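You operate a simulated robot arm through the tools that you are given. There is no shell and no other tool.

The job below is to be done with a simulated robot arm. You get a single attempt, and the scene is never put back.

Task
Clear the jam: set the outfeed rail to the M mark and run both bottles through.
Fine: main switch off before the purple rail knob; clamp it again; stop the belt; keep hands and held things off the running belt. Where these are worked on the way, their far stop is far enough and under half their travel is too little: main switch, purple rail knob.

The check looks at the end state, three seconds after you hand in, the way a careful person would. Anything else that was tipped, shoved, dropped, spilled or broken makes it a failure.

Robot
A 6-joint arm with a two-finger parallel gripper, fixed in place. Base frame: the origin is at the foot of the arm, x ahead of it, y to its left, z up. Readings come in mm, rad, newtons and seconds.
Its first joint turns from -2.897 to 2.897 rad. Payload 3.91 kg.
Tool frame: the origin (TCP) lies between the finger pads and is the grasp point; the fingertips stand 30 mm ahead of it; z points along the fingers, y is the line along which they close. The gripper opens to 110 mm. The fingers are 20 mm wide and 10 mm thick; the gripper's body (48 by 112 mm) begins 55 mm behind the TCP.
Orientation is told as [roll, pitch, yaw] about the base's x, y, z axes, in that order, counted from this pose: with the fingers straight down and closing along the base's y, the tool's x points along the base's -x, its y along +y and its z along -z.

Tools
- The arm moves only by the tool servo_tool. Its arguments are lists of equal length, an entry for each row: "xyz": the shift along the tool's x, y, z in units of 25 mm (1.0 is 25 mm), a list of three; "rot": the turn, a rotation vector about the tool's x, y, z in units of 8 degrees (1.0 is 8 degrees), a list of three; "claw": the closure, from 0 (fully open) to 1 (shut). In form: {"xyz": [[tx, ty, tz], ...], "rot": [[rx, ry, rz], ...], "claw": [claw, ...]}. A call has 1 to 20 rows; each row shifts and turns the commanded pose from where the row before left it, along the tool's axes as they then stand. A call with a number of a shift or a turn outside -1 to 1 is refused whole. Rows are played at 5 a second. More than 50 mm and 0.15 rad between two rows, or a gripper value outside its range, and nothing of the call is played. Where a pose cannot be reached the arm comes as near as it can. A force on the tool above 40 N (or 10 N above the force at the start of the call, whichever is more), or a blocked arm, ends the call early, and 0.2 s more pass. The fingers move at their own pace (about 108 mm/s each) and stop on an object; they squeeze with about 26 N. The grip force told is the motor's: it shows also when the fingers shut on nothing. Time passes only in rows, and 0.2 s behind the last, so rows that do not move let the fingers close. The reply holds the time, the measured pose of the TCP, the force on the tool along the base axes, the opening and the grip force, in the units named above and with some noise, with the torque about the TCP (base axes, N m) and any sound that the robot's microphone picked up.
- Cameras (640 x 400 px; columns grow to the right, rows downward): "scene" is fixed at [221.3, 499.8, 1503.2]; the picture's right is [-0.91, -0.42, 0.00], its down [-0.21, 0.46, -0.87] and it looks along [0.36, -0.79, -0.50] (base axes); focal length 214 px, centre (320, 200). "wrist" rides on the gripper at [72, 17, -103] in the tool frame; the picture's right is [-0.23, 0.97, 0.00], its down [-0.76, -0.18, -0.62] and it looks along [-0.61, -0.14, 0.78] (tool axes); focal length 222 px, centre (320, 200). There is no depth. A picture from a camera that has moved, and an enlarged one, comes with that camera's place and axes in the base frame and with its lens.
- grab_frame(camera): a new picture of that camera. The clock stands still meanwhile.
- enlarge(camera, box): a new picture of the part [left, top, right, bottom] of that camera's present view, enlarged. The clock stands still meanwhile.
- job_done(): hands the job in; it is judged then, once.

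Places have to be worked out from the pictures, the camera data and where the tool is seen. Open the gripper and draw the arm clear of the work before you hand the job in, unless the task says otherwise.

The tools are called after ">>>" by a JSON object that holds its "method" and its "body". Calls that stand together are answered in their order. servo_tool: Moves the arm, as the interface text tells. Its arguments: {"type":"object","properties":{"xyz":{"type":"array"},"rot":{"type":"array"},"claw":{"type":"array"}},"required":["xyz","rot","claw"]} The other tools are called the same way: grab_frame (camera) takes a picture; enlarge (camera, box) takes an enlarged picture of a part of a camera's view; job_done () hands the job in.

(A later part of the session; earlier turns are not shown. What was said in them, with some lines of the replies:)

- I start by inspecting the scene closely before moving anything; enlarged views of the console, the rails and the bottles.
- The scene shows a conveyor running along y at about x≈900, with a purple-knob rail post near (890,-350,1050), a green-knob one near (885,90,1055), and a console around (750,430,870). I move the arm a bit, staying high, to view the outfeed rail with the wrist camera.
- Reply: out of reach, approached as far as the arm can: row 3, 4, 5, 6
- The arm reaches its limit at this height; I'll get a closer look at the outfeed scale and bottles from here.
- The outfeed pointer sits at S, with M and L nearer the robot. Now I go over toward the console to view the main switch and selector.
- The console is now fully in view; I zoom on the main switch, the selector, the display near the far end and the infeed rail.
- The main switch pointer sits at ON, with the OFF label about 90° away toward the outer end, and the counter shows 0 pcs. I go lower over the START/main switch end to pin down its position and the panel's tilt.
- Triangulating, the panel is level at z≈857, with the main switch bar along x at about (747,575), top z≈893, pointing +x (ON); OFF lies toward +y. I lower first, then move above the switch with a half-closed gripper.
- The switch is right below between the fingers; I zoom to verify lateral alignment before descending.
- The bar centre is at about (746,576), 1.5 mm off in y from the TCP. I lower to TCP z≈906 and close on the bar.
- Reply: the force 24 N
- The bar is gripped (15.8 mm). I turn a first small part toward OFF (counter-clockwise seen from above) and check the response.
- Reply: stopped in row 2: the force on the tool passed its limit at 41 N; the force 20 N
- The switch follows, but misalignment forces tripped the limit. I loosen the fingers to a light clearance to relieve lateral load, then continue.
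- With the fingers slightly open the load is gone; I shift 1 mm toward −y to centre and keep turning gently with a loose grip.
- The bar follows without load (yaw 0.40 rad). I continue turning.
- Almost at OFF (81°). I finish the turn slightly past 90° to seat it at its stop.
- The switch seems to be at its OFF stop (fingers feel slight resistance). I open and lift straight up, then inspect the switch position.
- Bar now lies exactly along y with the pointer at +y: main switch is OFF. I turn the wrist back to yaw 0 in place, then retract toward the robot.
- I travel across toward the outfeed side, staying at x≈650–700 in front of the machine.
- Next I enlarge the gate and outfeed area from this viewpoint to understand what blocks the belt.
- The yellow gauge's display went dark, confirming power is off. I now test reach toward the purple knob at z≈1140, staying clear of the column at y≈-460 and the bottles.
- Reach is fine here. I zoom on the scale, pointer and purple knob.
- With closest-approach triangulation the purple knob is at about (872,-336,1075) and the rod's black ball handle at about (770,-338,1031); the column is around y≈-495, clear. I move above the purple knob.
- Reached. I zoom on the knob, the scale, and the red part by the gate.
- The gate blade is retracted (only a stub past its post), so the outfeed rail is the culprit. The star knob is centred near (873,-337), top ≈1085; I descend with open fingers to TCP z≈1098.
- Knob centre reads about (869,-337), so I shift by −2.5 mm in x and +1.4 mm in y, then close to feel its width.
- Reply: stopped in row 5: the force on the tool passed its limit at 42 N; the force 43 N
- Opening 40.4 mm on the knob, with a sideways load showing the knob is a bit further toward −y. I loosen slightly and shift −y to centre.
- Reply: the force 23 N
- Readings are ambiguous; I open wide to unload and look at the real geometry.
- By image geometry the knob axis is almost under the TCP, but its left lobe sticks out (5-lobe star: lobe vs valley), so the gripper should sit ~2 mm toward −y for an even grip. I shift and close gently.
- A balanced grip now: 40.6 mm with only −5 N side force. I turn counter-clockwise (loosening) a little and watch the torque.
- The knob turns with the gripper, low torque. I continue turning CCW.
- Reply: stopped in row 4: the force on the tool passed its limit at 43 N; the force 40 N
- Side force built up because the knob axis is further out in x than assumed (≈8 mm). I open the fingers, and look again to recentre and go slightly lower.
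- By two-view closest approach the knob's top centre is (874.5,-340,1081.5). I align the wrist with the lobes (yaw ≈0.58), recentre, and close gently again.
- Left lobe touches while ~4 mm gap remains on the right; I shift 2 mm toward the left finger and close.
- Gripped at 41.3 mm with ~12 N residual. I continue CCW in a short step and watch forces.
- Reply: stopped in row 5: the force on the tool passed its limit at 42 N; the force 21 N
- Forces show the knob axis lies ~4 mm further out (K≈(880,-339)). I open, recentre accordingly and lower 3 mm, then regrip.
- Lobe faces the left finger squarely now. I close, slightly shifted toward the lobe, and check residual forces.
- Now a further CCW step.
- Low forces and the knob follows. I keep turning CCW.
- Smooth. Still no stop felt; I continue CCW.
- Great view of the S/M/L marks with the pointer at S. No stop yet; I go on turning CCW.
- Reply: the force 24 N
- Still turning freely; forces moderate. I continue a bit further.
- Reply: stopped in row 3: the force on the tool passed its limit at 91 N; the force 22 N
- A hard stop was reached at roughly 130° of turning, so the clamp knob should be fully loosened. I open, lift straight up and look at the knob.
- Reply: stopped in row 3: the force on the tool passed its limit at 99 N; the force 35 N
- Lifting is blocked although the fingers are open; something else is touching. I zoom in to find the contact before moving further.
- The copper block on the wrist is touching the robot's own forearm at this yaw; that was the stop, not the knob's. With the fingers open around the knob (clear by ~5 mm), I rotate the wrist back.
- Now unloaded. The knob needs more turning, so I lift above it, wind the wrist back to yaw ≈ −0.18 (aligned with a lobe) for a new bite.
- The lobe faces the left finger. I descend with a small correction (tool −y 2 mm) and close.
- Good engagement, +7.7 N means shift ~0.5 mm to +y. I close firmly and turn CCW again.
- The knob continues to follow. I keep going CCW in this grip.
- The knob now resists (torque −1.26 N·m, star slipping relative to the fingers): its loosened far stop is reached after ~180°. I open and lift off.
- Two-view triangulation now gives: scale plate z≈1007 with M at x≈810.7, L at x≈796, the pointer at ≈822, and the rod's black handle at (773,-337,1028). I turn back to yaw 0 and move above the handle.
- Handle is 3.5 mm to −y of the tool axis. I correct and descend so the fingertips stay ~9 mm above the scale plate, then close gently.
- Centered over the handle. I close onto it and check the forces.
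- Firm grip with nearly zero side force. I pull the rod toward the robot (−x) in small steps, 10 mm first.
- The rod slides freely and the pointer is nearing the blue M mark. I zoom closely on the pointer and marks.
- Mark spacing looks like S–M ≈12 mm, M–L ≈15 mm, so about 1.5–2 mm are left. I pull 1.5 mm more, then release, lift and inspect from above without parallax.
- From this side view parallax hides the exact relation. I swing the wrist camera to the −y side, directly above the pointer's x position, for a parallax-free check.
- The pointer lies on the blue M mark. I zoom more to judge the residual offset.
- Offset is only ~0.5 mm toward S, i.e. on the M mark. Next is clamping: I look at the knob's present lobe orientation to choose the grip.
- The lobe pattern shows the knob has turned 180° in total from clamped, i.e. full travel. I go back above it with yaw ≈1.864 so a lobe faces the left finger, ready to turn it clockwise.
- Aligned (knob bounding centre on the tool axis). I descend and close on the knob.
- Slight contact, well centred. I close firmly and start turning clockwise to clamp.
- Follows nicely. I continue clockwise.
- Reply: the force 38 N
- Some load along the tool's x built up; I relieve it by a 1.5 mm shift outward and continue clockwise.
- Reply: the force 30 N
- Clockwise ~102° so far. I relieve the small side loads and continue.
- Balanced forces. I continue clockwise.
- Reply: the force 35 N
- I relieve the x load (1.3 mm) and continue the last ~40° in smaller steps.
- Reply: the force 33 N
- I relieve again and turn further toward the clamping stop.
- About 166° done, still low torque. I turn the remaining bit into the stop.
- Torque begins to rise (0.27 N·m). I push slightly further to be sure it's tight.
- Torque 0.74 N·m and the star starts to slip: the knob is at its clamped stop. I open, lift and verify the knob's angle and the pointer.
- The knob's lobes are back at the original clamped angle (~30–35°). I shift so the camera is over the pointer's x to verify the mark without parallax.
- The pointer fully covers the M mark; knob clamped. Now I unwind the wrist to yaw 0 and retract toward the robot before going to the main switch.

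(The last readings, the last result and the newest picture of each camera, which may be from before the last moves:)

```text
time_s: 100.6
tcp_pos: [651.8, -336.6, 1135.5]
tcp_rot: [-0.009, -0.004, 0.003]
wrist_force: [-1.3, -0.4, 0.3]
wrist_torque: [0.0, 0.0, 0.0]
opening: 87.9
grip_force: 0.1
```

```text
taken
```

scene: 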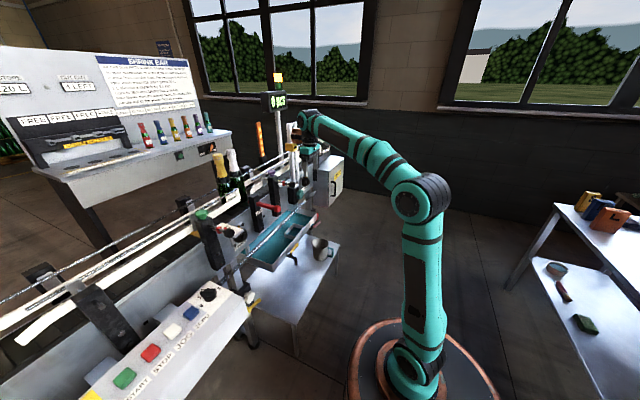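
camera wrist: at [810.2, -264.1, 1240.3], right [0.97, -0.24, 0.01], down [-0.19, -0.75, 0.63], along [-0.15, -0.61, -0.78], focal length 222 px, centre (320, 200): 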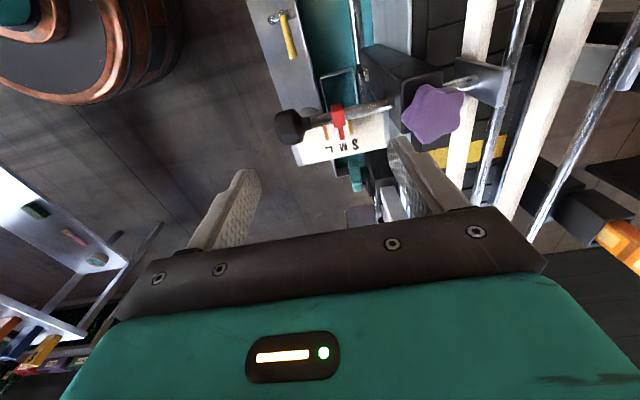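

I inspect the line once more (bottles, gate, rails) with the arm out of the way.

>>> {"method": "enlarge", "body": {"camera": "scene", "box": [190, 130, 340, 230]}}

>>> {"method": "enlarge", "body": {"camera": "scene", "box": [240, 130, 350, 200]}}

```text
4.00 times, centred on (265, 180) of scene
camera zoom: at [221.3, 499.8, 1503.2], right [-0.91, -0.42, 0.0], down [-0.21, 0.46, -0.87], along [0.36, -0.79, -0.5], focal length 858 px, centre (540, 280)
```

zoom: 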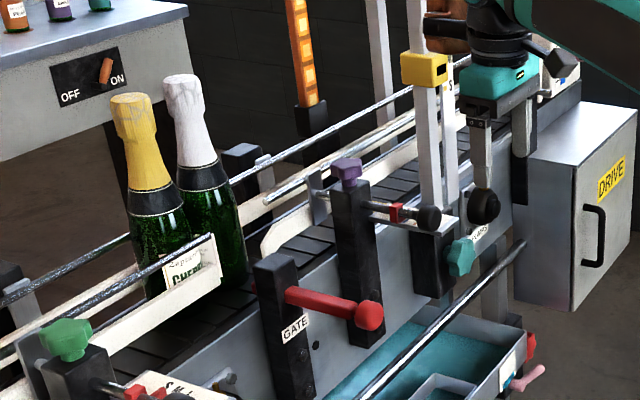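

```text
5.71 times, centred on (295, 165) of scene
camera zoom: at [221.3, 499.8, 1503.2], right [-0.91, -0.42, 0.0], down [-0.21, 0.46, -0.87], along [0.36, -0.79, -0.5], focal length 1226 px, centre (463, 400)
```

zoom: 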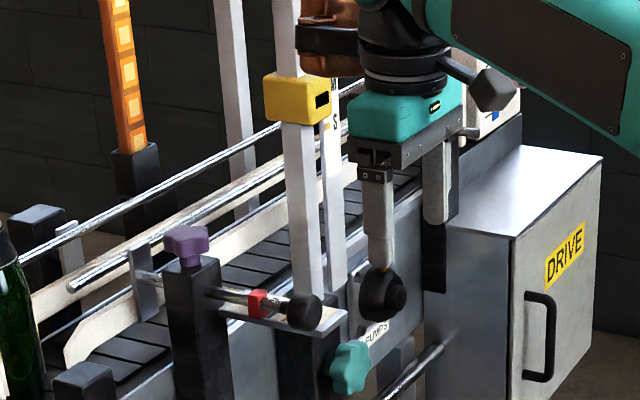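

Everything stands as it was, gate blade withdrawn. I travel back to the console.

>>> {"method": "servo_tool", "body": {"xyz": [[0, 1, 0], [0, 1, 0], [0, 1, 0], [0, 1, 0], [0, 1, 0], [0, 1, 0], [0, 1, 0], [0, 1, 0], [0, 1, 0], [0, 1, 0], [0, 1, 0], [0, 1, 0], [0, 1, 0], [0, 1, 0], [0, 1, 0], [0, 1, 0], [0, 1, 0], [0, 1, 0], [0, 1, 0], [0, 1, 0]], "rot": [[0, 0, 0], [0, 0, 0], [0, 0, 0], [0, 0, 0], [0, 0, 0], [0, 0, 0], [0, 0, 0], [0, 0, 0], [0, 0, 0], [0, 0, 0], [0, 0, 0], [0, 0, 0], [0, 0, 0], [0, 0, 0], [0, 0, 0], [0, 0, 0], [0, 0, 0], [0, 0, 0], [0, 0, 0], [0, 0, 0]], "claw": [0.2, 0.2, 0.2, 0.2, 0.2, 0.2, 0.2, 0.2, 0.2, 0.2, 0.2, 0.2, 0.2, 0.2, 0.2, 0.2, 0.2, 0.2, 0.2, 0.2]}}

>>> {"method": "servo_tool", "body": {"xyz": [[0, 1, 0.2], [0, 1, 0.2], [0, 1, 0.2], [0, 1, 0.2], [0, 1, 0.4], [0, 1, 0.4], [0, 1, 0.4], [0, 1, 0.5], [0, 0.8, 0.6], [0, 0.8, 0.8], [-0.8, 0.8, 0.8], [-0.8, 0.8, 0.8], [-0.8, 0.8, 0.6], [-0.8, 0.8, 0], [-0.6, 0.8, 0], [0, 0, 0]], "rot": [[0, 0, 0], [0, 0, 0], [0, 0, 0], [0, 0, 0], [0, 0, 0], [0, 0, 0], [0, 0, 0], [0, 0, 0], [0, 0, 0], [0, 0, 0], [0, 0, 0], [0, 0, 0], [0, 0, 0], [0, 0, 0], [0, 0, 0], [0, 0, 0]], "claw": [0.2, 0.2, 0.2, 0.2, 0.2, 0.2, 0.2, 0.2, 0.4, 0.6, 0.6, 0.6, 0.6, 0.6, 0.6, 0.6]}}

>>> {"method": "grab_frame", "body": {"camera": "wrist"}}

```text
time_s: 104.8
tcp_pos: [653.0, 162.0, 1131.2]
tcp_rot: [-0.007, -0.003, 0.002]
wrist_force: [0.4, 0.7, -0.8]
wrist_torque: [0.04, -0.01, 0.01]
opening: 87.8
grip_force: 0.1
```

```text
time_s: 108.2
tcp_pos: [747.4, 500.6, 976.0]
tcp_rot: [-0.009, -0.004, 0.001]
wrist_force: [-0.4, 0.0, -0.2]
wrist_torque: [0.01, 0.0, 0.02]
opening: 44.1
grip_force: 0.0
```

```text
taken
camera wrist: at [675.0, 518.4, 1079.3], right [0.23, 0.97, -0.01], down [0.76, -0.17, 0.63], along [0.61, -0.15, -0.78], focal length 222 px, centre (320, 200)
```

wrist: 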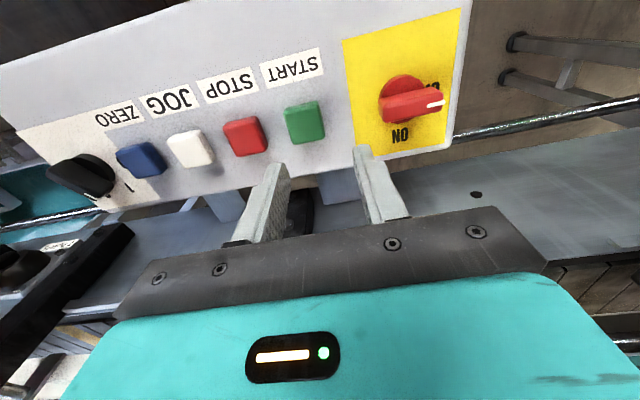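

At the console; switch pointer is at OFF (+y). I move above it and turn the wrist to yaw 90° so the fingers straddle the bar.

>>> {"method": "servo_tool", "body": {"xyz": [[0, 1, 0], [0, 1, 0], [0, 1, 0], [0, 0, 0], [0, 0, 0], [0, 0, 0], [0, 0, 0], [0, 0, 0], [0, 0, 0], [0, 0, 0], [0, 0, 0], [0, 0, 0], [0, 0, 0], [0, 0, 0], [0, 0, 0], [0, 0, 0]], "rot": [[0, 0, 0], [0, 0, 0], [0, 0, 0], [0, 0, -0.9375], [0, 0, -0.9375], [0, 0, -0.9375], [0, 0, -0.9375], [0, 0, -0.9375], [0, 0, -0.9375], [0, 0, -0.9375], [0, 0, -0.9375], [0, 0, -0.9375], [0, 0, -0.9375], [0, 0, -0.9375], [0, 0, -0.9375], [0, 0, 0]], "claw": [0.6, 0.6, 0.6, 0.6, 0.6, 0.6, 0.6, 0.6, 0.6, 0.6, 0.6, 0.6, 0.6, 0.6, 0.6, 0.6]}}

>>> {"method": "enlarge", "body": {"camera": "wrist", "box": [220, 40, 420, 240]}}

```text
time_s: 111.6
tcp_pos: [747.8, 575.9, 975.5]
tcp_rot: [-0.005, 0.01, 1.574]
wrist_force: [0.3, -0.7, 0.5]
wrist_torque: [0.02, 0.02, -0.01]
opening: 44.0
grip_force: 0.0
```

```text
2.00 times, centred on (320, 140) of wrist
camera zoom: at [730.0, 504.9, 1078.9], right [-0.97, 0.22, -0.01], down [0.17, 0.77, 0.62], along [0.14, 0.6, -0.79], focal length 444 px, centre (320, 320)
```

zoom: 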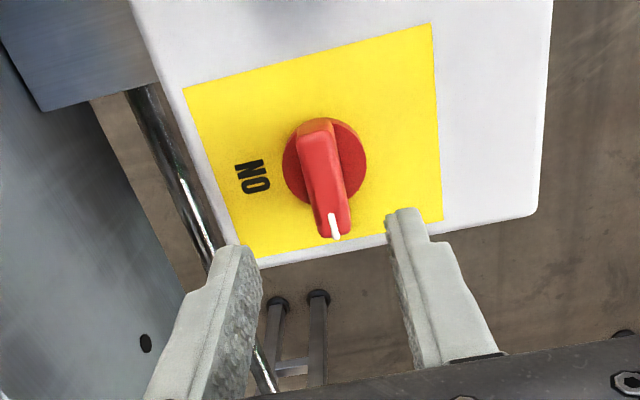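

The bar centre is ~2 mm toward −x of the axis. I correct, descend and close to a loose 18 mm straddle.

>>> {"method": "servo_tool", "body": {"xyz": [[0, 0.075, 0.7], [0, 0, 0.7], [0, 0, 0.7], [0, 0, 0.68], [0, 0, 0], [0, 0, 0], [0, 0, 0], [0, 0, 0]], "rot": [[0, 0, 0], [0, 0, 0], [0, 0, 0], [0, 0, 0], [0, 0, 0], [0, 0, 0], [0, 0, 0], [0, 0, 0]], "claw": [0.6, 0.6, 0.6, 0.6, 0.7, 0.78, 0.82, 0.82]}}

>>> {"method": "enlarge", "body": {"camera": "wrist", "box": [220, 90, 420, 240]}}

```text
time_s: 113.4
tcp_pos: [747.7, 574.0, 904.7]
tcp_rot: [-0.003, 0.01, 1.572]
wrist_force: [-0.1, -0.7, 0.0]
wrist_torque: [0.03, 0.02, -0.02]
opening: 20.0
grip_force: 0.0
```

```text
2.67 times, centred on (320, 165) of wrist
camera zoom: at [729.5, 504.2, 1008.1], right [-0.97, 0.23, -0.01], down [0.17, 0.77, 0.62], along [0.14, 0.6, -0.79], focal length 592 px, centre (320, 293)
```

zoom: 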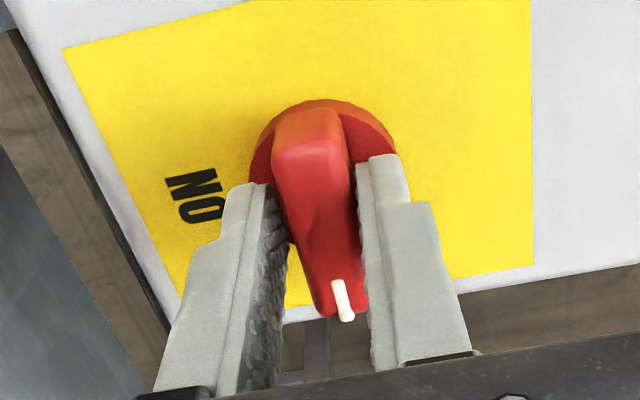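

Bar straddled with no load. I turn clockwise toward ON.

>>> {"method": "servo_tool", "body": {"xyz": [[0, 0, 0], [0, 0, 0], [0, 0, 0], [0, 0, 0], [0, 0, 0], [0, 0, 0], [0, 0, 0], [0, 0, 0], [0, 0, 0], [0, 0, 0], [0, 0, 0], [0, 0, 0], [0, 0, 0], [0, 0, 0], [0, 0, 0], [0, 0, 0]], "rot": [[0, 0, 0.5], [0, 0, 0.6], [0, 0, 0.6], [0, 0, 0.6], [0, 0, 0.6], [0, 0, 0.6], [0, 0, 0.6], [0, 0, 0.6], [0, 0, 0.6], [0, 0, 0.6], [0, 0, 0.6], [0, 0, 0.6], [0, 0, 0.6], [0, 0, 0.6], [0, 0, 0.6], [0, 0, 0]], "claw": [0.83, 0.83, 0.83, 0.83, 0.83, 0.83, 0.83, 0.83, 0.83, 0.83, 0.83, 0.83, 0.83, 0.83, 0.83, 0.83]}}

>>> {"method": "enlarge", "body": {"camera": "wrist", "box": [220, 60, 440, 240]}}

```text
time_s: 116.8
tcp_pos: [746.0, 574.4, 906.7]
tcp_rot: [-0.01, -0.002, 0.329]
wrist_force: [-0.3, -0.1, -0.7]
wrist_torque: [-0.02, 0.01, -0.01]
opening: 18.8
grip_force: 0.3
```

```text
2.22 times, centred on (330, 150) of wrist
camera zoom: at [672.0, 570.0, 1008.3], right [-0.1, 0.99, -0.01], down [0.78, 0.08, 0.63], along [0.62, 0.05, -0.78], focal length 494 px, centre (298, 311)
```

zoom: 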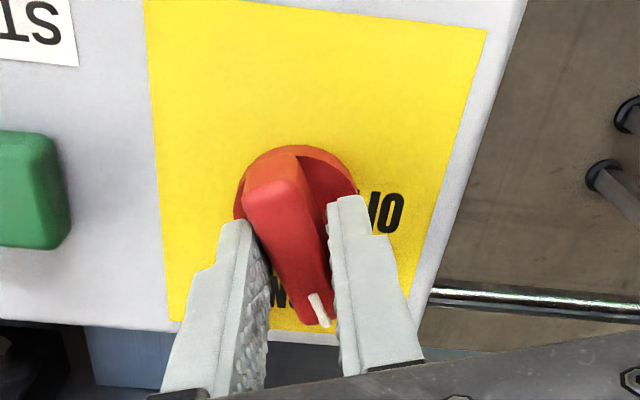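

The bar follows with some lag. I continue past 0 to bring it fully to the ON stop.

>>> {"method": "servo_tool", "body": {"xyz": [[0, 0, 0], [0, 0, 0], [0, 0, 0], [0, 0, 0], [0, 0, 0], [0, 0, 0], [0, 0, 0]], "rot": [[0, 0, 0.6], [0, 0, 0.6], [0, 0, 0.6], [0, 0, 0.6], [0, 0, 0.5], [0, 0, 0.5], [0, 0, 0]], "claw": [0.83, 0.83, 0.83, 0.83, 0.83, 0.83, 0.83]}}

>>> {"method": "enlarge", "body": {"camera": "wrist", "box": [220, 60, 440, 240]}}

>>> {"method": "enlarge", "body": {"camera": "scene", "box": [220, 60, 340, 180]}}

```text
time_s: 118.4
tcp_pos: [746.1, 575.4, 904.9]
tcp_rot: [-0.01, -0.005, -0.146]
wrist_force: [1.4, -1.9, 0.0]
wrist_torque: [0.0, -0.01, 0.06]
opening: 19.5
grip_force: 1.4
```

```text
2.22 times, centred on (330, 150) of wrist
camera zoom: at [676.3, 604.4, 1008.3], right [0.37, 0.93, -0.01], down [0.72, -0.28, 0.63], along [0.58, -0.24, -0.78], focal length 494 px, centre (298, 311)
```

zoom: 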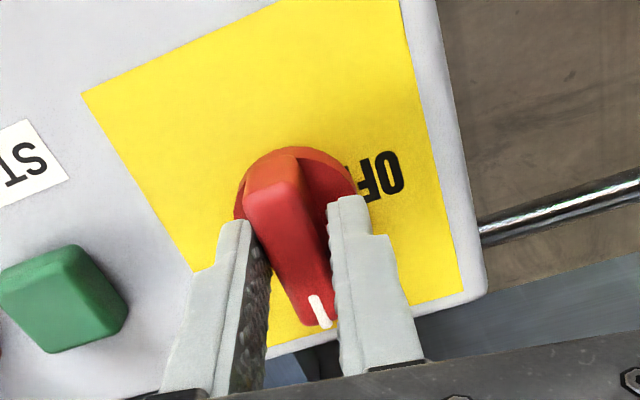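

```text
3.33 times, centred on (280, 120) of scene
camera zoom: at [221.3, 499.8, 1503.2], right [-0.91, -0.42, 0.0], down [-0.21, 0.46, -0.87], along [0.36, -0.79, -0.5], focal length 715 px, centre (453, 467)
```

zoom: 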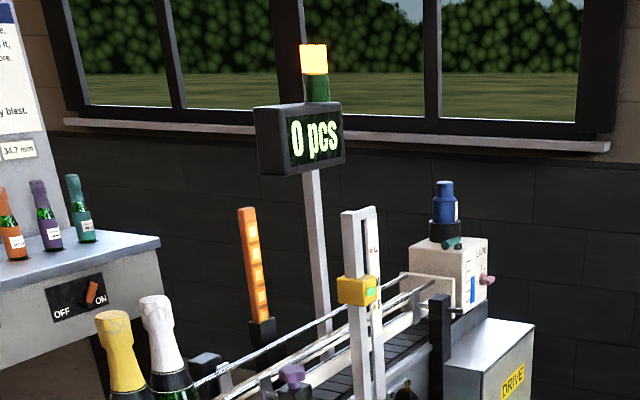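

The gauge's display is green again, so main power is ON. I open, lift, straighten the wrist and then close the gripper to use the fingertips as a button pusher.

>>> {"method": "servo_tool", "body": {"xyz": [[0, 0, 0], [0, 0, 0], [0, 0, -0.8], [0, 0, -0.8], [0, 0, -0.8], [0, 0, 0], [0, 0, 0]], "rot": [[0, 0, 0], [0, 0, 0], [0, 0, 0], [0, 0, 0], [0, 0, 0], [0, 0, -0.52], [0, 0, -0.52]], "claw": [0.6, 0.6, 0.6, 0.6, 0.6, 0.6, 0.6]}}

>>> {"method": "enlarge", "body": {"camera": "wrist", "box": [220, 40, 420, 240]}}

```text
time_s: 120.0
tcp_pos: [746.3, 575.6, 965.3]
tcp_rot: [-0.009, -0.003, 0.0]
wrist_force: [-0.6, -0.2, -0.3]
wrist_torque: [0.01, 0.02, 0.02]
opening: 44.1
grip_force: 0.1
```

```text
2.00 times, centred on (320, 140) of wrist
camera zoom: at [673.2, 594.6, 1068.7], right [0.23, 0.97, -0.01], down [0.76, -0.17, 0.63], along [0.61, -0.15, -0.78], focal length 444 px, centre (320, 320)
```

zoom: 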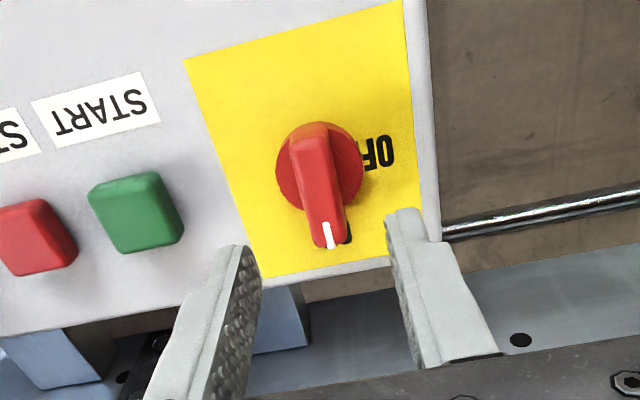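

Switch points to ON. I move above the START button with the gripper shut.

>>> {"method": "servo_tool", "body": {"xyz": [[-0.04, -0.87, 0], [-0.04, -0.87, 0], [-0.04, -0.87, 0], [-0.03, -0.85, 0], [0, 0, 0.8], [0, 0, 0.8], [0, 0, 0]], "rot": [[0, 0, 0], [0, 0, 0], [0, 0, 0], [0, 0, 0], [0, 0, 0], [0, 0, 0], [0, 0, 0]], "claw": [0.8, 1, 1, 1, 1, 1, 1]}}

>>> {"method": "grab_frame", "body": {"camera": "wrist"}}

>>> {"method": "grab_frame", "body": {"camera": "scene"}}

```text
time_s: 121.6
tcp_pos: [749.9, 488.7, 927.3]
tcp_rot: [-0.009, -0.003, 0.0]
wrist_force: [-0.7, 1.3, 0.7]
wrist_torque: [-0.03, -0.11, 0.01]
opening: 0.1
grip_force: 25.6
```

```text
taken
camera wrist: at [676.9, 506.4, 1029.7], right [0.23, 0.97, -0.01], down [0.76, -0.17, 0.63], along [0.61, -0.15, -0.78], focal length 222 px, centre (320, 200)
```

wrist: 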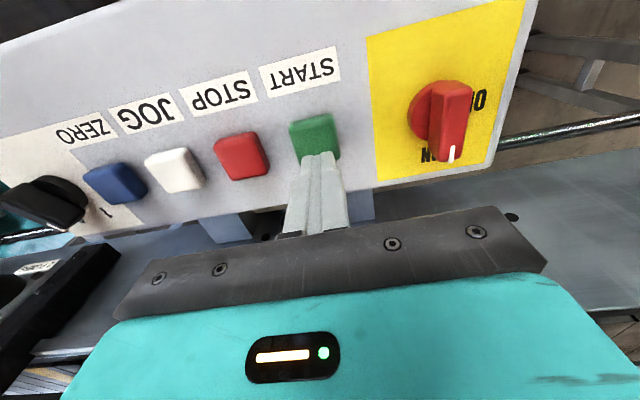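

```text
taken
```

scene: 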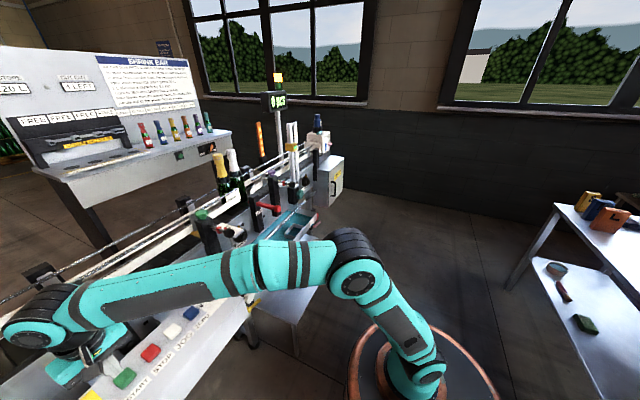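

Tips are above START. I press down in small increments and lift again right away.

>>> {"method": "servo_tool", "body": {"xyz": [[0, -0.08, 0.4], [0, 0, 0.4], [0, 0, 0.3], [0, 0, 0.12], [0, 0, 0.12], [0, 0, 0.08], [0, 0, -0.5], [0, 0, -0.6]], "rot": [[0, 0, 0], [0, 0, 0], [0, 0, 0], [0, 0, 0], [0, 0, 0], [0, 0, 0], [0, 0, 0], [0, 0, 0]], "claw": [1, 1, 1, 1, 1, 1, 1, 1]}}

>>> {"method": "enlarge", "body": {"camera": "scene", "box": [190, 60, 350, 220]}}

```text
time_s: 122.9
tcp_pos: [749.1, 487.2, 900.1]
tcp_rot: [-0.002, -0.012, 0.0]
wrist_force: [-2.0, 4.6, 21.7]
wrist_torque: [0.23, 0.04, 0.0]
opening: 0.0
grip_force: 26.2
heard: click
stopped in row 6: the force on the tool passed its limit at 42 N (the readings are from after the stop); the commanded pose is now the measured one
```

```text
2.50 times, centred on (270, 140) of scene
camera zoom: at [221.3, 499.8, 1503.2], right [-0.91, -0.42, 0.0], down [-0.21, 0.46, -0.87], along [0.36, -0.79, -0.5], focal length 536 px, centre (445, 350)
```

zoom: 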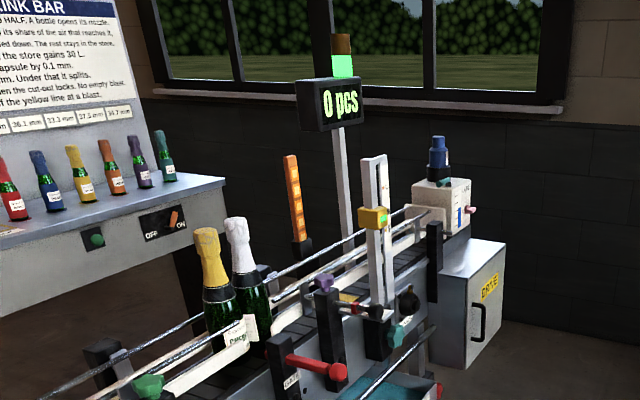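

A click, and the lamp is green: the belt runs. I lift and move above STOP, watching the bottles.

>>> {"method": "servo_tool", "body": {"xyz": [[0, 0, -0.8], [0, -0.8, -0.2], [0, -0.8, 0], [0, -0.8, 0]], "rot": [[0, 0, 0], [0, 0, 0], [0, 0, 0], [0, 0, 0]], "claw": [1, 1, 1, 1]}}

>>> {"method": "enlarge", "body": {"camera": "scene", "box": [190, 60, 350, 220]}}

```text
time_s: 123.9
tcp_pos: [752.3, 425.1, 919.4]
tcp_rot: [-0.007, -0.007, 0.0]
wrist_force: [1.3, -0.2, -1.4]
wrist_torque: [-0.03, 0.0, 0.05]
opening: 0.0
grip_force: 26.1
```

```text
2.50 times, centred on (270, 140) of scene
camera zoom: at [221.3, 499.8, 1503.2], right [-0.91, -0.42, 0.0], down [-0.21, 0.46, -0.87], along [0.36, -0.79, -0.5], focal length 536 px, centre (445, 350)
```

zoom: 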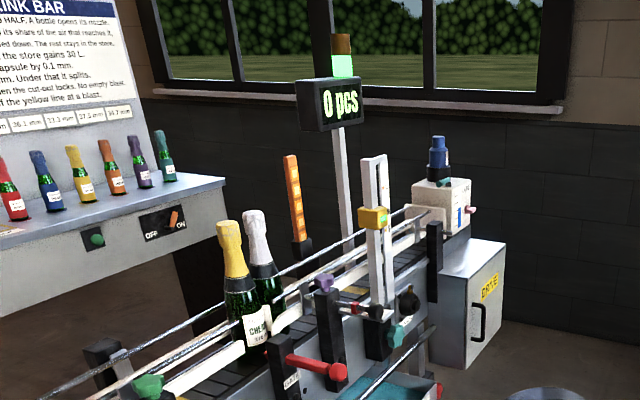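

Both bottles are moving along into the outfeed. I wait in short steps.

>>> {"method": "servo_tool", "body": {"xyz": [[0, 0.1, 0], [0, 0, 0], [0, 0, 0], [0, 0, 0], [0, 0, 0]], "rot": [[0, 0, 0], [0, 0, 0], [0, 0, 0], [0, 0, 0], [0, 0, 0]], "claw": [1, 1, 1, 1, 1]}}

>>> {"method": "enlarge", "body": {"camera": "scene", "box": [190, 60, 350, 220]}}

```text
time_s: 125.1
tcp_pos: [748.0, 430.9, 920.0]
tcp_rot: [-0.005, -0.007, 0.0]
wrist_force: [0.3, -1.0, 0.2]
wrist_torque: [0.01, -0.02, 0.01]
opening: 0.0
grip_force: 26.3
```

```text
2.50 times, centred on (270, 140) of scene
camera zoom: at [221.3, 499.8, 1503.2], right [-0.91, -0.42, 0.0], down [-0.21, 0.46, -0.87], along [0.36, -0.79, -0.5], focal length 536 px, centre (445, 350)
```

zoom: 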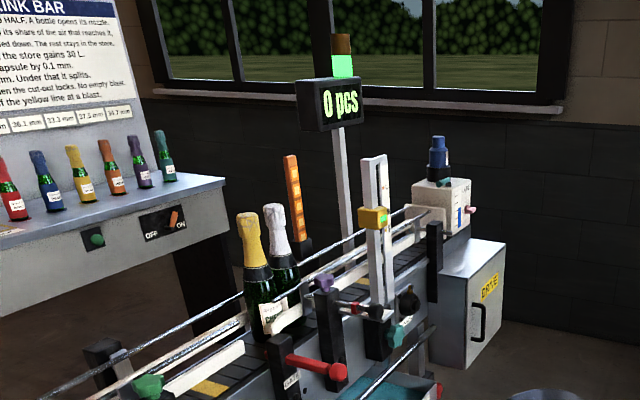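

The white-capped bottle has entered the outfeed rail with no jam. I keep waiting and watching.

>>> {"method": "servo_tool", "body": {"xyz": [[0, 0, 0], [0, 0, 0], [0, 0, 0], [0, 0, 0], [0, 0, 0], [0, 0, 0]], "rot": [[0, 0, 0], [0, 0, 0], [0, 0, 0], [0, 0, 0], [0, 0, 0], [0, 0, 0]], "claw": [1, 1, 1, 1, 1, 1]}}

>>> {"method": "enlarge", "body": {"camera": "scene", "box": [190, 60, 350, 220]}}

```text
time_s: 126.5
tcp_pos: [748.5, 429.6, 919.3]
tcp_rot: [-0.006, -0.006, 0.0]
wrist_force: [-0.4, 0.3, 0.8]
wrist_torque: [0.0, 0.03, 0.01]
opening: 0.0
grip_force: 25.5
```

```text
2.50 times, centred on (270, 140) of scene
camera zoom: at [221.3, 499.8, 1503.2], right [-0.91, -0.42, 0.0], down [-0.21, 0.46, -0.87], along [0.36, -0.79, -0.5], focal length 536 px, centre (445, 350)
```

zoom: 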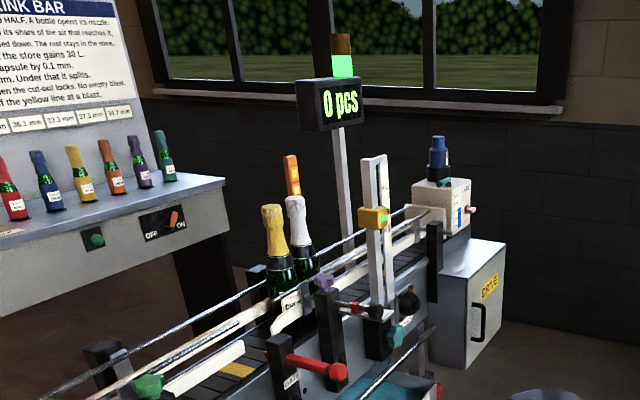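

Both advance steadily through the outfeed rail; I wait further.

>>> {"method": "servo_tool", "body": {"xyz": [[0, 0, 0], [0, 0, 0], [0, 0, 0], [0, 0, 0], [0, 0, 0], [0, 0, 0], [0, 0, 0]], "rot": [[0, 0, 0], [0, 0, 0], [0, 0, 0], [0, 0, 0], [0, 0, 0], [0, 0, 0], [0, 0, 0]], "claw": [1, 1, 1, 1, 1, 1, 1]}}

>>> {"method": "enlarge", "body": {"camera": "scene", "box": [230, 80, 350, 200]}}

```text
time_s: 128.1
tcp_pos: [748.0, 431.1, 919.0]
tcp_rot: [-0.004, -0.007, 0.001]
wrist_force: [0.8, -0.8, 0.2]
wrist_torque: [0.0, 0.0, 0.01]
opening: 0.0
grip_force: 25.6
```

```text
3.33 times, centred on (290, 140) of scene
camera zoom: at [221.3, 499.8, 1503.2], right [-0.91, -0.42, 0.0], down [-0.21, 0.46, -0.87], along [0.36, -0.79, -0.5], focal length 715 px, centre (420, 400)
```

zoom: 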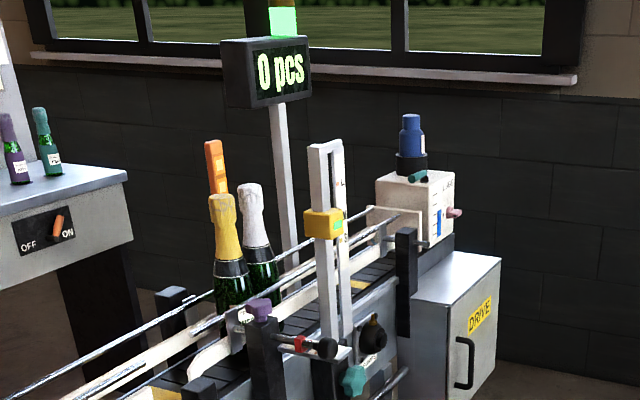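

No jam; they approach the counting eye. I wait ~1.2 s more.

>>> {"method": "servo_tool", "body": {"xyz": [[0, 0, 0.2], [0, 0, 0], [0, 0, 0], [0, 0, 0], [0, 0, 0]], "rot": [[0, 0, 0], [0, 0, 0], [0, 0, 0], [0, 0, 0], [0, 0, 0]], "claw": [1, 1, 1, 1, 1]}}

>>> {"method": "enlarge", "body": {"camera": "scene", "box": [230, 80, 350, 200]}}

```text
time_s: 129.3
tcp_pos: [748.0, 429.5, 913.8]
tcp_rot: [-0.005, -0.007, 0.001]
wrist_force: [0.0, 0.1, 0.5]
wrist_torque: [-0.02, 0.03, 0.0]
opening: 0.0
grip_force: 25.4
```

```text
3.33 times, centred on (290, 140) of scene
camera zoom: at [221.3, 499.8, 1503.2], right [-0.91, -0.42, 0.0], down [-0.21, 0.46, -0.87], along [0.36, -0.79, -0.5], focal length 715 px, centre (420, 400)
```

zoom: 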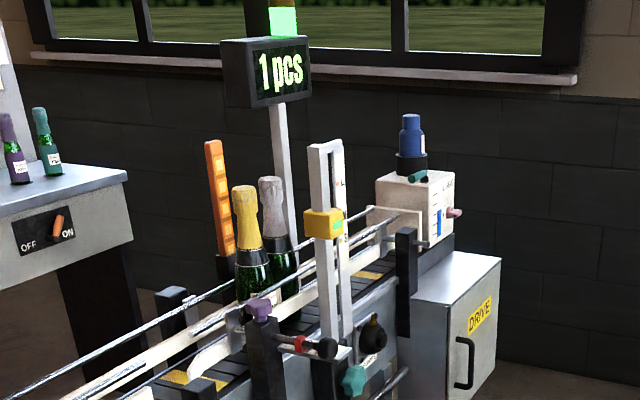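

1 pcs is counted. I wait for the second bottle.

>>> {"method": "servo_tool", "body": {"xyz": [[0, 0, 0], [0, 0, 0], [0, 0, 0], [0, 0, 0], [0, 0, 0]], "rot": [[0, 0, 0], [0, 0, 0], [0, 0, 0], [0, 0, 0], [0, 0, 0]], "claw": [1, 1, 1, 1, 1]}}

>>> {"method": "enlarge", "body": {"camera": "scene", "box": [230, 80, 350, 200]}}

```text
time_s: 130.5
tcp_pos: [747.5, 430.1, 914.6]
tcp_rot: [-0.005, -0.008, 0.002]
wrist_force: [-0.1, 0.1, 0.0]
wrist_torque: [0.05, 0.03, -0.03]
opening: 0.2
grip_force: 26.1
```

```text
3.33 times, centred on (290, 140) of scene
camera zoom: at [221.3, 499.8, 1503.2], right [-0.91, -0.42, 0.0], down [-0.21, 0.46, -0.87], along [0.36, -0.79, -0.5], focal length 715 px, centre (420, 400)
```

zoom: 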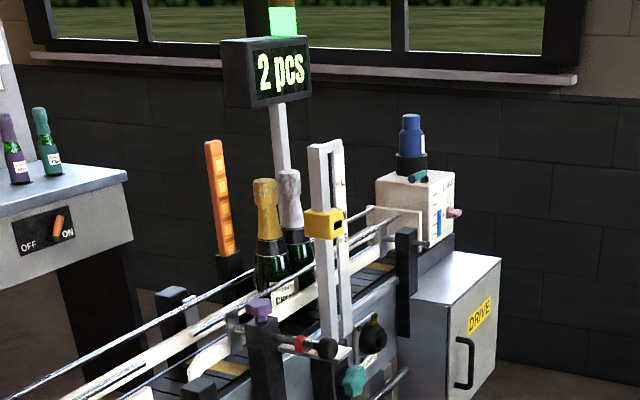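

2 pcs counted; the second bottle is just at the eye. I let it clear the eye a little more before stopping.

>>> {"method": "servo_tool", "body": {"xyz": [[0, 0, 0.1], [0, 0, 0], [0, 0, 0], [0, 0, 0]], "rot": [[0, 0, 0], [0, 0, 0], [0, 0, 0], [0, 0, 0]], "claw": [1, 1, 1, 1]}}

>>> {"method": "enlarge", "body": {"camera": "scene", "box": [260, 100, 350, 190]}}

```text
time_s: 131.5
tcp_pos: [748.5, 430.3, 912.0]
tcp_rot: [-0.004, -0.008, 0.0]
wrist_force: [0.6, -0.2, -0.4]
wrist_torque: [0.03, -0.01, -0.01]
opening: 0.0
grip_force: 25.5
```

```text
4.44 times, centred on (305, 145) of scene
camera zoom: at [221.3, 499.8, 1503.2], right [-0.91, -0.42, 0.0], down [-0.21, 0.46, -0.87], along [0.36, -0.79, -0.5], focal length 953 px, centre (387, 444)
```

zoom: 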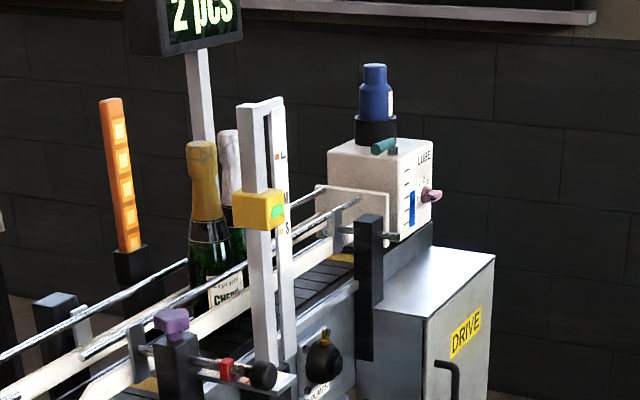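

The eye is clear again, both bottles are well past it, with ~250 mm to the end plate. I press STOP now.

>>> {"method": "servo_tool", "body": {"xyz": [[0, -0.04, 0.3], [0, 0, 0.15], [0, 0, 0.12], [0, 0, 0.12], [0, 0, 0.1], [0, 0, 0.08]], "rot": [[0, 0, 0], [0, 0, 0], [0, 0, 0], [0, 0, 0], [0, 0, 0], [0, 0, 0]], "claw": [1, 1, 1, 1, 1, 1]}}

>>> {"method": "enlarge", "body": {"camera": "scene", "box": [240, 60, 360, 190]}}

```text
time_s: 132.8
tcp_pos: [748.8, 427.8, 899.0]
tcp_rot: [-0.002, -0.017, 0.0]
wrist_force: [-19.2, -10.6, 155.9]
wrist_torque: [-0.16, 1.72, 0.12]
opening: 0.1
grip_force: 26.3
heard: click
stopped in row 6: the force on the tool passed its limit at 42 N (the readings are from after the stop); the commanded pose is now the measured one
```

```text
3.08 times, centred on (300, 125) of scene
camera zoom: at [221.3, 499.8, 1503.2], right [-0.91, -0.42, 0.0], down [-0.21, 0.46, -0.87], along [0.36, -0.79, -0.5], focal length 660 px, centre (382, 431)
```

zoom: 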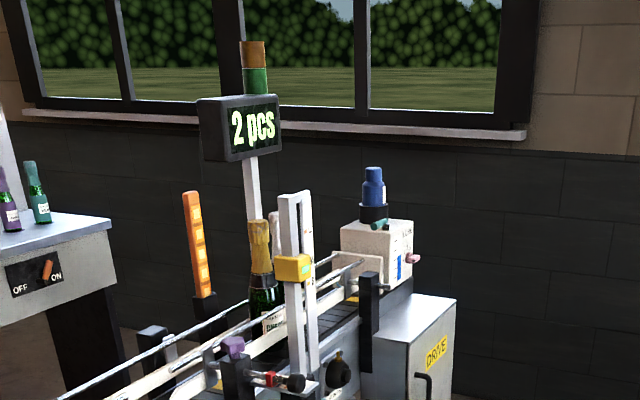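

Click heard and the green lamp went out; I lift off at once and check that the bottles stay still.

>>> {"method": "servo_tool", "body": {"xyz": [[0, 0, -0.6], [0, 0, -0.8], [0, 0, -0.8]], "rot": [[0, 0, 0], [0, 0, 0], [0, 0, 0]], "claw": [1, 1, 1]}}

>>> {"method": "enlarge", "body": {"camera": "scene", "box": [240, 60, 360, 190]}}

>>> {"method": "grab_frame", "body": {"camera": "wrist"}}

```text
time_s: 133.6
tcp_pos: [751.3, 429.5, 948.8]
tcp_rot: [-0.005, -0.01, 0.001]
wrist_force: [0.1, -0.8, -0.6]
wrist_torque: [0.0, 0.02, 0.02]
opening: 0.0
grip_force: 26.3
```

```text
3.08 times, centred on (300, 125) of scene
camera zoom: at [221.3, 499.8, 1503.2], right [-0.91, -0.42, 0.0], down [-0.21, 0.46, -0.87], along [0.36, -0.79, -0.5], focal length 660 px, centre (382, 431)
```

zoom: 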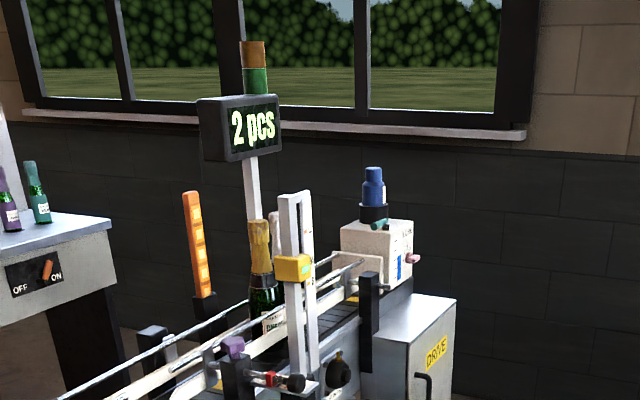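

```text
taken
camera wrist: at [677.3, 447.6, 1051.4], right [0.23, 0.97, 0.0], down [0.75, -0.18, 0.63], along [0.62, -0.14, -0.78], focal length 222 px, centre (320, 200)
```

wrist: 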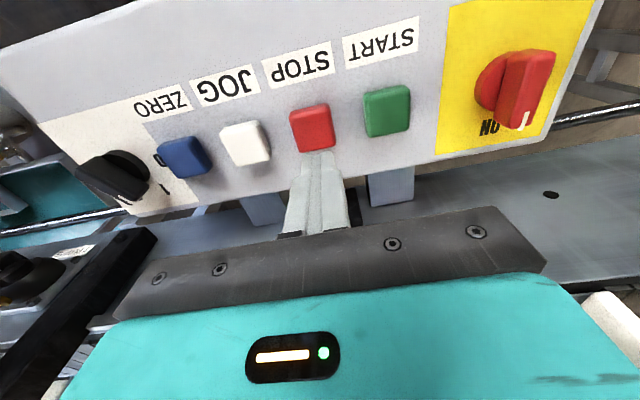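

The bottles have not moved between the two pictures and the lamps are off: the belt is stopped. I zoom to judge where the bottles stand relative to the eye and the outfeed rail's end.

>>> {"method": "enlarge", "body": {"camera": "scene", "box": [265, 115, 325, 185]}}

>>> {"method": "enlarge", "body": {"camera": "scene", "box": [300, 110, 350, 160]}}

```text
5.71 times, centred on (295, 150) of scene
camera zoom: at [221.3, 499.8, 1503.2], right [-0.91, -0.42, 0.0], down [-0.21, 0.46, -0.87], along [0.36, -0.79, -0.5], focal length 1226 px, centre (463, 486)
```

zoom: 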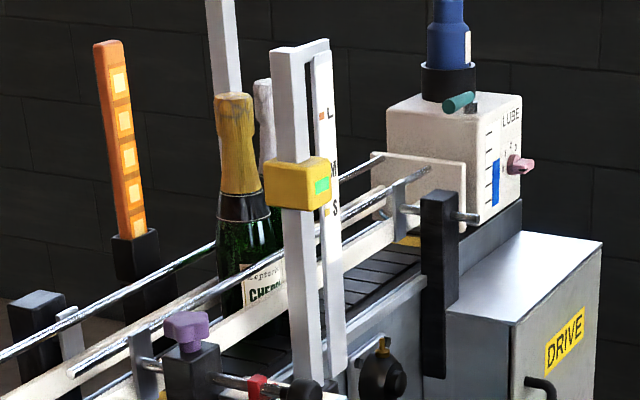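

```text
8.00 times, centred on (325, 135) of scene
camera zoom: at [221.3, 499.8, 1503.2], right [-0.91, -0.42, 0.0], down [-0.21, 0.46, -0.87], along [0.36, -0.79, -0.5], focal length 1716 px, centre (280, 720)
```

zoom: 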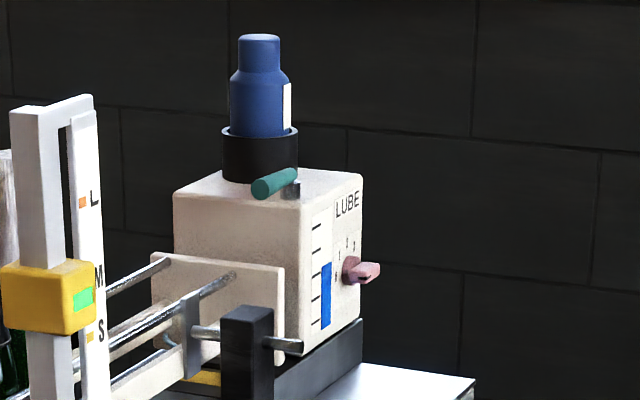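

Beam is clear, counter reads 2 pcs, both bottles stand upright ~70+ mm beyond the eye, belt stopped. I now open the gripper and withdraw the arm up and back.

>>> {"method": "servo_tool", "body": {"xyz": [[0, 0, -0.9], [0, 0, -0.9], [0, 0, -0.9], [0.6, -0.6, -0.9], [1, -1, -0.6], [1, -1, -0.6], [1, -1, -0.6], [1, -1, -0.6], [1, -1, -0.6], [0.5, -1, -0.6], [0, -1, -0.6], [0, -1, -0.4], [0, -1, 0], [0, -1, 0], [0, -1, 0], [0, -1, 0], [0, -1, 0], [0, -1, 0]], "rot": [[0, 0, 0], [0, 0, 0], [0, 0, 0], [0, 0, 0], [0, 0, 0], [0, 0, 0], [0, 0, 0], [0, 0, 0], [0, 0, 0], [0, 0, 0], [0, 0, 0], [0, 0, 0], [0, 0, 0], [0, 0, 0], [0, 0, 0], [0, 0, 0], [0, 0, 0], [0, 0, 0]], "claw": [1, 1, 0.8, 0.5, 0.2, 0, 0, 0, 0, 0, 0, 0, 0, 0, 0, 0, 0, 0]}}

>>> {"method": "grab_frame", "body": {"camera": "scene"}}

>>> {"method": "enlarge", "body": {"camera": "scene", "box": [60, 170, 300, 400]}}

>>> {"method": "enlarge", "body": {"camera": "scene", "box": [240, 60, 360, 190]}}

```text
time_s: 137.4
tcp_pos: [591.4, 64.5, 1152.6]
tcp_rot: [-0.004, -0.013, -0.001]
wrist_force: [0.3, 0.3, 0.4]
wrist_torque: [-0.03, -0.01, 0.0]
opening: 110.0
grip_force: 0.1
```

```text
taken
```

scene: 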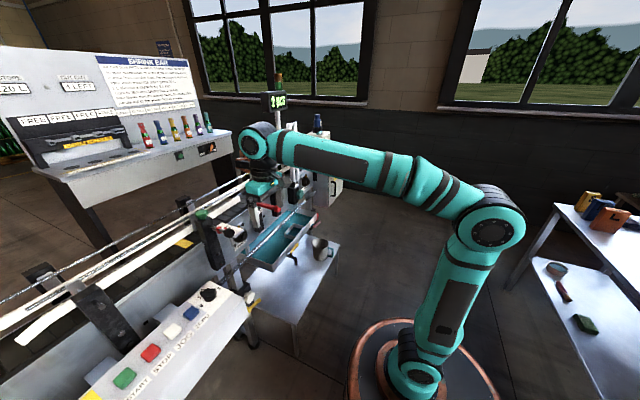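

```text
1.74 times, centred on (180, 285) of scene
camera zoom: at [221.3, 499.8, 1503.2], right [-0.91, -0.42, 0.0], down [-0.21, 0.46, -0.87], along [0.36, -0.79, -0.5], focal length 373 px, centre (564, 52)
```

zoom: 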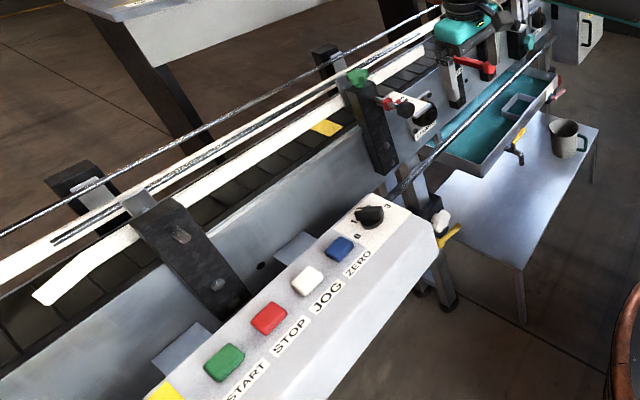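

```text
3.08 times, centred on (300, 125) of scene
camera zoom: at [221.3, 499.8, 1503.2], right [-0.91, -0.42, 0.0], down [-0.21, 0.46, -0.87], along [0.36, -0.79, -0.5], focal length 660 px, centre (382, 431)
```

zoom: 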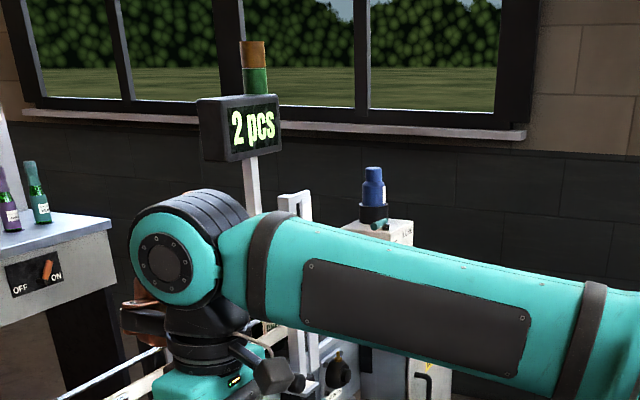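

The console is unchanged and the counter shows 2 pcs; the arm hides the bottles, so I withdraw it further aside to verify the final state.

>>> {"method": "servo_tool", "body": {"xyz": [[0.4, 1, 0], [0.4, 1, 0], [0.4, 1, 0], [0.4, 1, 0], [0.4, 1, 0], [0.4, 1, 0], [0.4, 1, 0], [0.4, 1, 0], [0, 1, 0], [0, 1, 0], [0, 0, 0]], "rot": [[0, 0, 0], [0, 0, 0], [0, 0, 0], [0, 0, 0], [0, 0, 0], [0, 0, 0], [0, 0, 0], [0, 0, 0], [0, 0, 0], [0, 0, 0], [0, 0, 0]], "claw": [0, 0, 0, 0, 0, 0, 0, 0, 0, 0, 0]}}

>>> {"method": "grab_frame", "body": {"camera": "scene"}}

>>> {"method": "enlarge", "body": {"camera": "scene", "box": [225, 100, 345, 220]}}

```text
time_s: 139.8
tcp_pos: [512.8, 317.0, 1151.6]
tcp_rot: [-0.003, -0.012, 0.001]
wrist_force: [0.3, -0.6, -0.2]
wrist_torque: [0.01, 0.02, 0.01]
opening: 110.0
grip_force: 0.1
```

```text
taken
```

scene: 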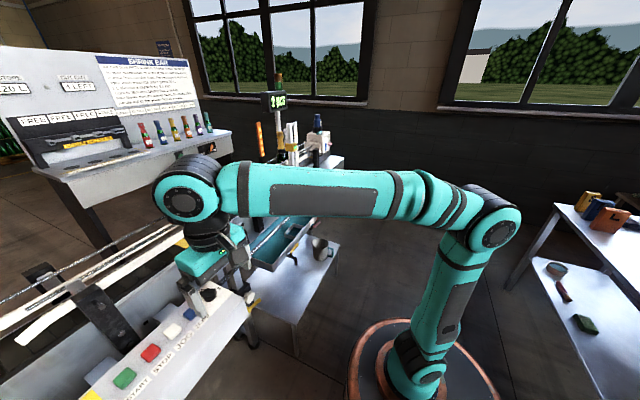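

```text
3.33 times, centred on (285, 160) of scene
camera zoom: at [221.3, 499.8, 1503.2], right [-0.91, -0.42, 0.0], down [-0.21, 0.46, -0.87], along [0.36, -0.79, -0.5], focal length 715 px, centre (437, 333)
```

zoom: 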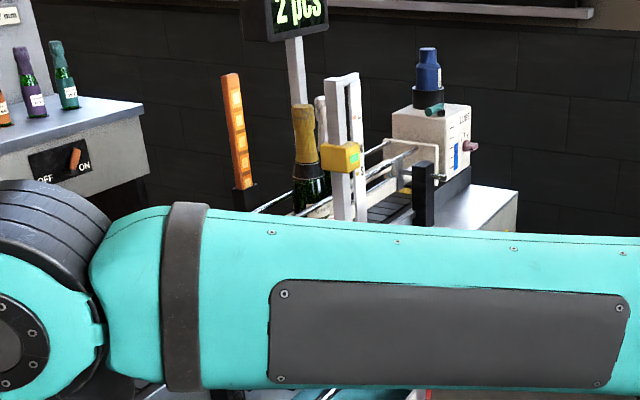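

Both bottles stand upright and unmoved past the eye. The counter reads 2 pcs, the belt is stopped, the rail is clamped on M (collar in the same spot as before the run), and the gripper is open and clear. I hand in the job.

>>> {"method": "job_done", "body": {}}

```text
The job is handed in.
```

The jam is cleared. The outfeed rail is at the M mark and clamped, both bottles have run through, and the belt is stopped. I have handed the job in and no verdict has come back yet.

- **Main switch:** I turned it off before touching the purple knob, and back on only after the knob was clamped again. It is still on.
- **Rail:** I loosened the purple knob to its far stop, about 180°. I then pulled the rail from S to M, with the pointer within about 0.5 mm of the blue line, and turned the knob back to its clamped stop. The pointer did not shift during the run.
- **Bottles:** Both went through without catching, and the counter reads 2 pcs. They stand upright, the second one about 70 mm past the counting eye and still short of the end plate.
- **Belt:** It is stopped with the STOP button. The green lamp is out, and the bottles had not moved in pictures taken seven seconds apart. I kept the arm off the belt while it ran.

- **Self-contact while loosening:** While I was turning the purple knob, a block on the arm's wrist briefly touched its own forearm. I backed off, and nothing on the machine was involved.
- **Hard STOP press:** The force read 156 N just after the STOP press. The button worked and looked normal afterwards.

The gripper is open and the arm is clear of the work.
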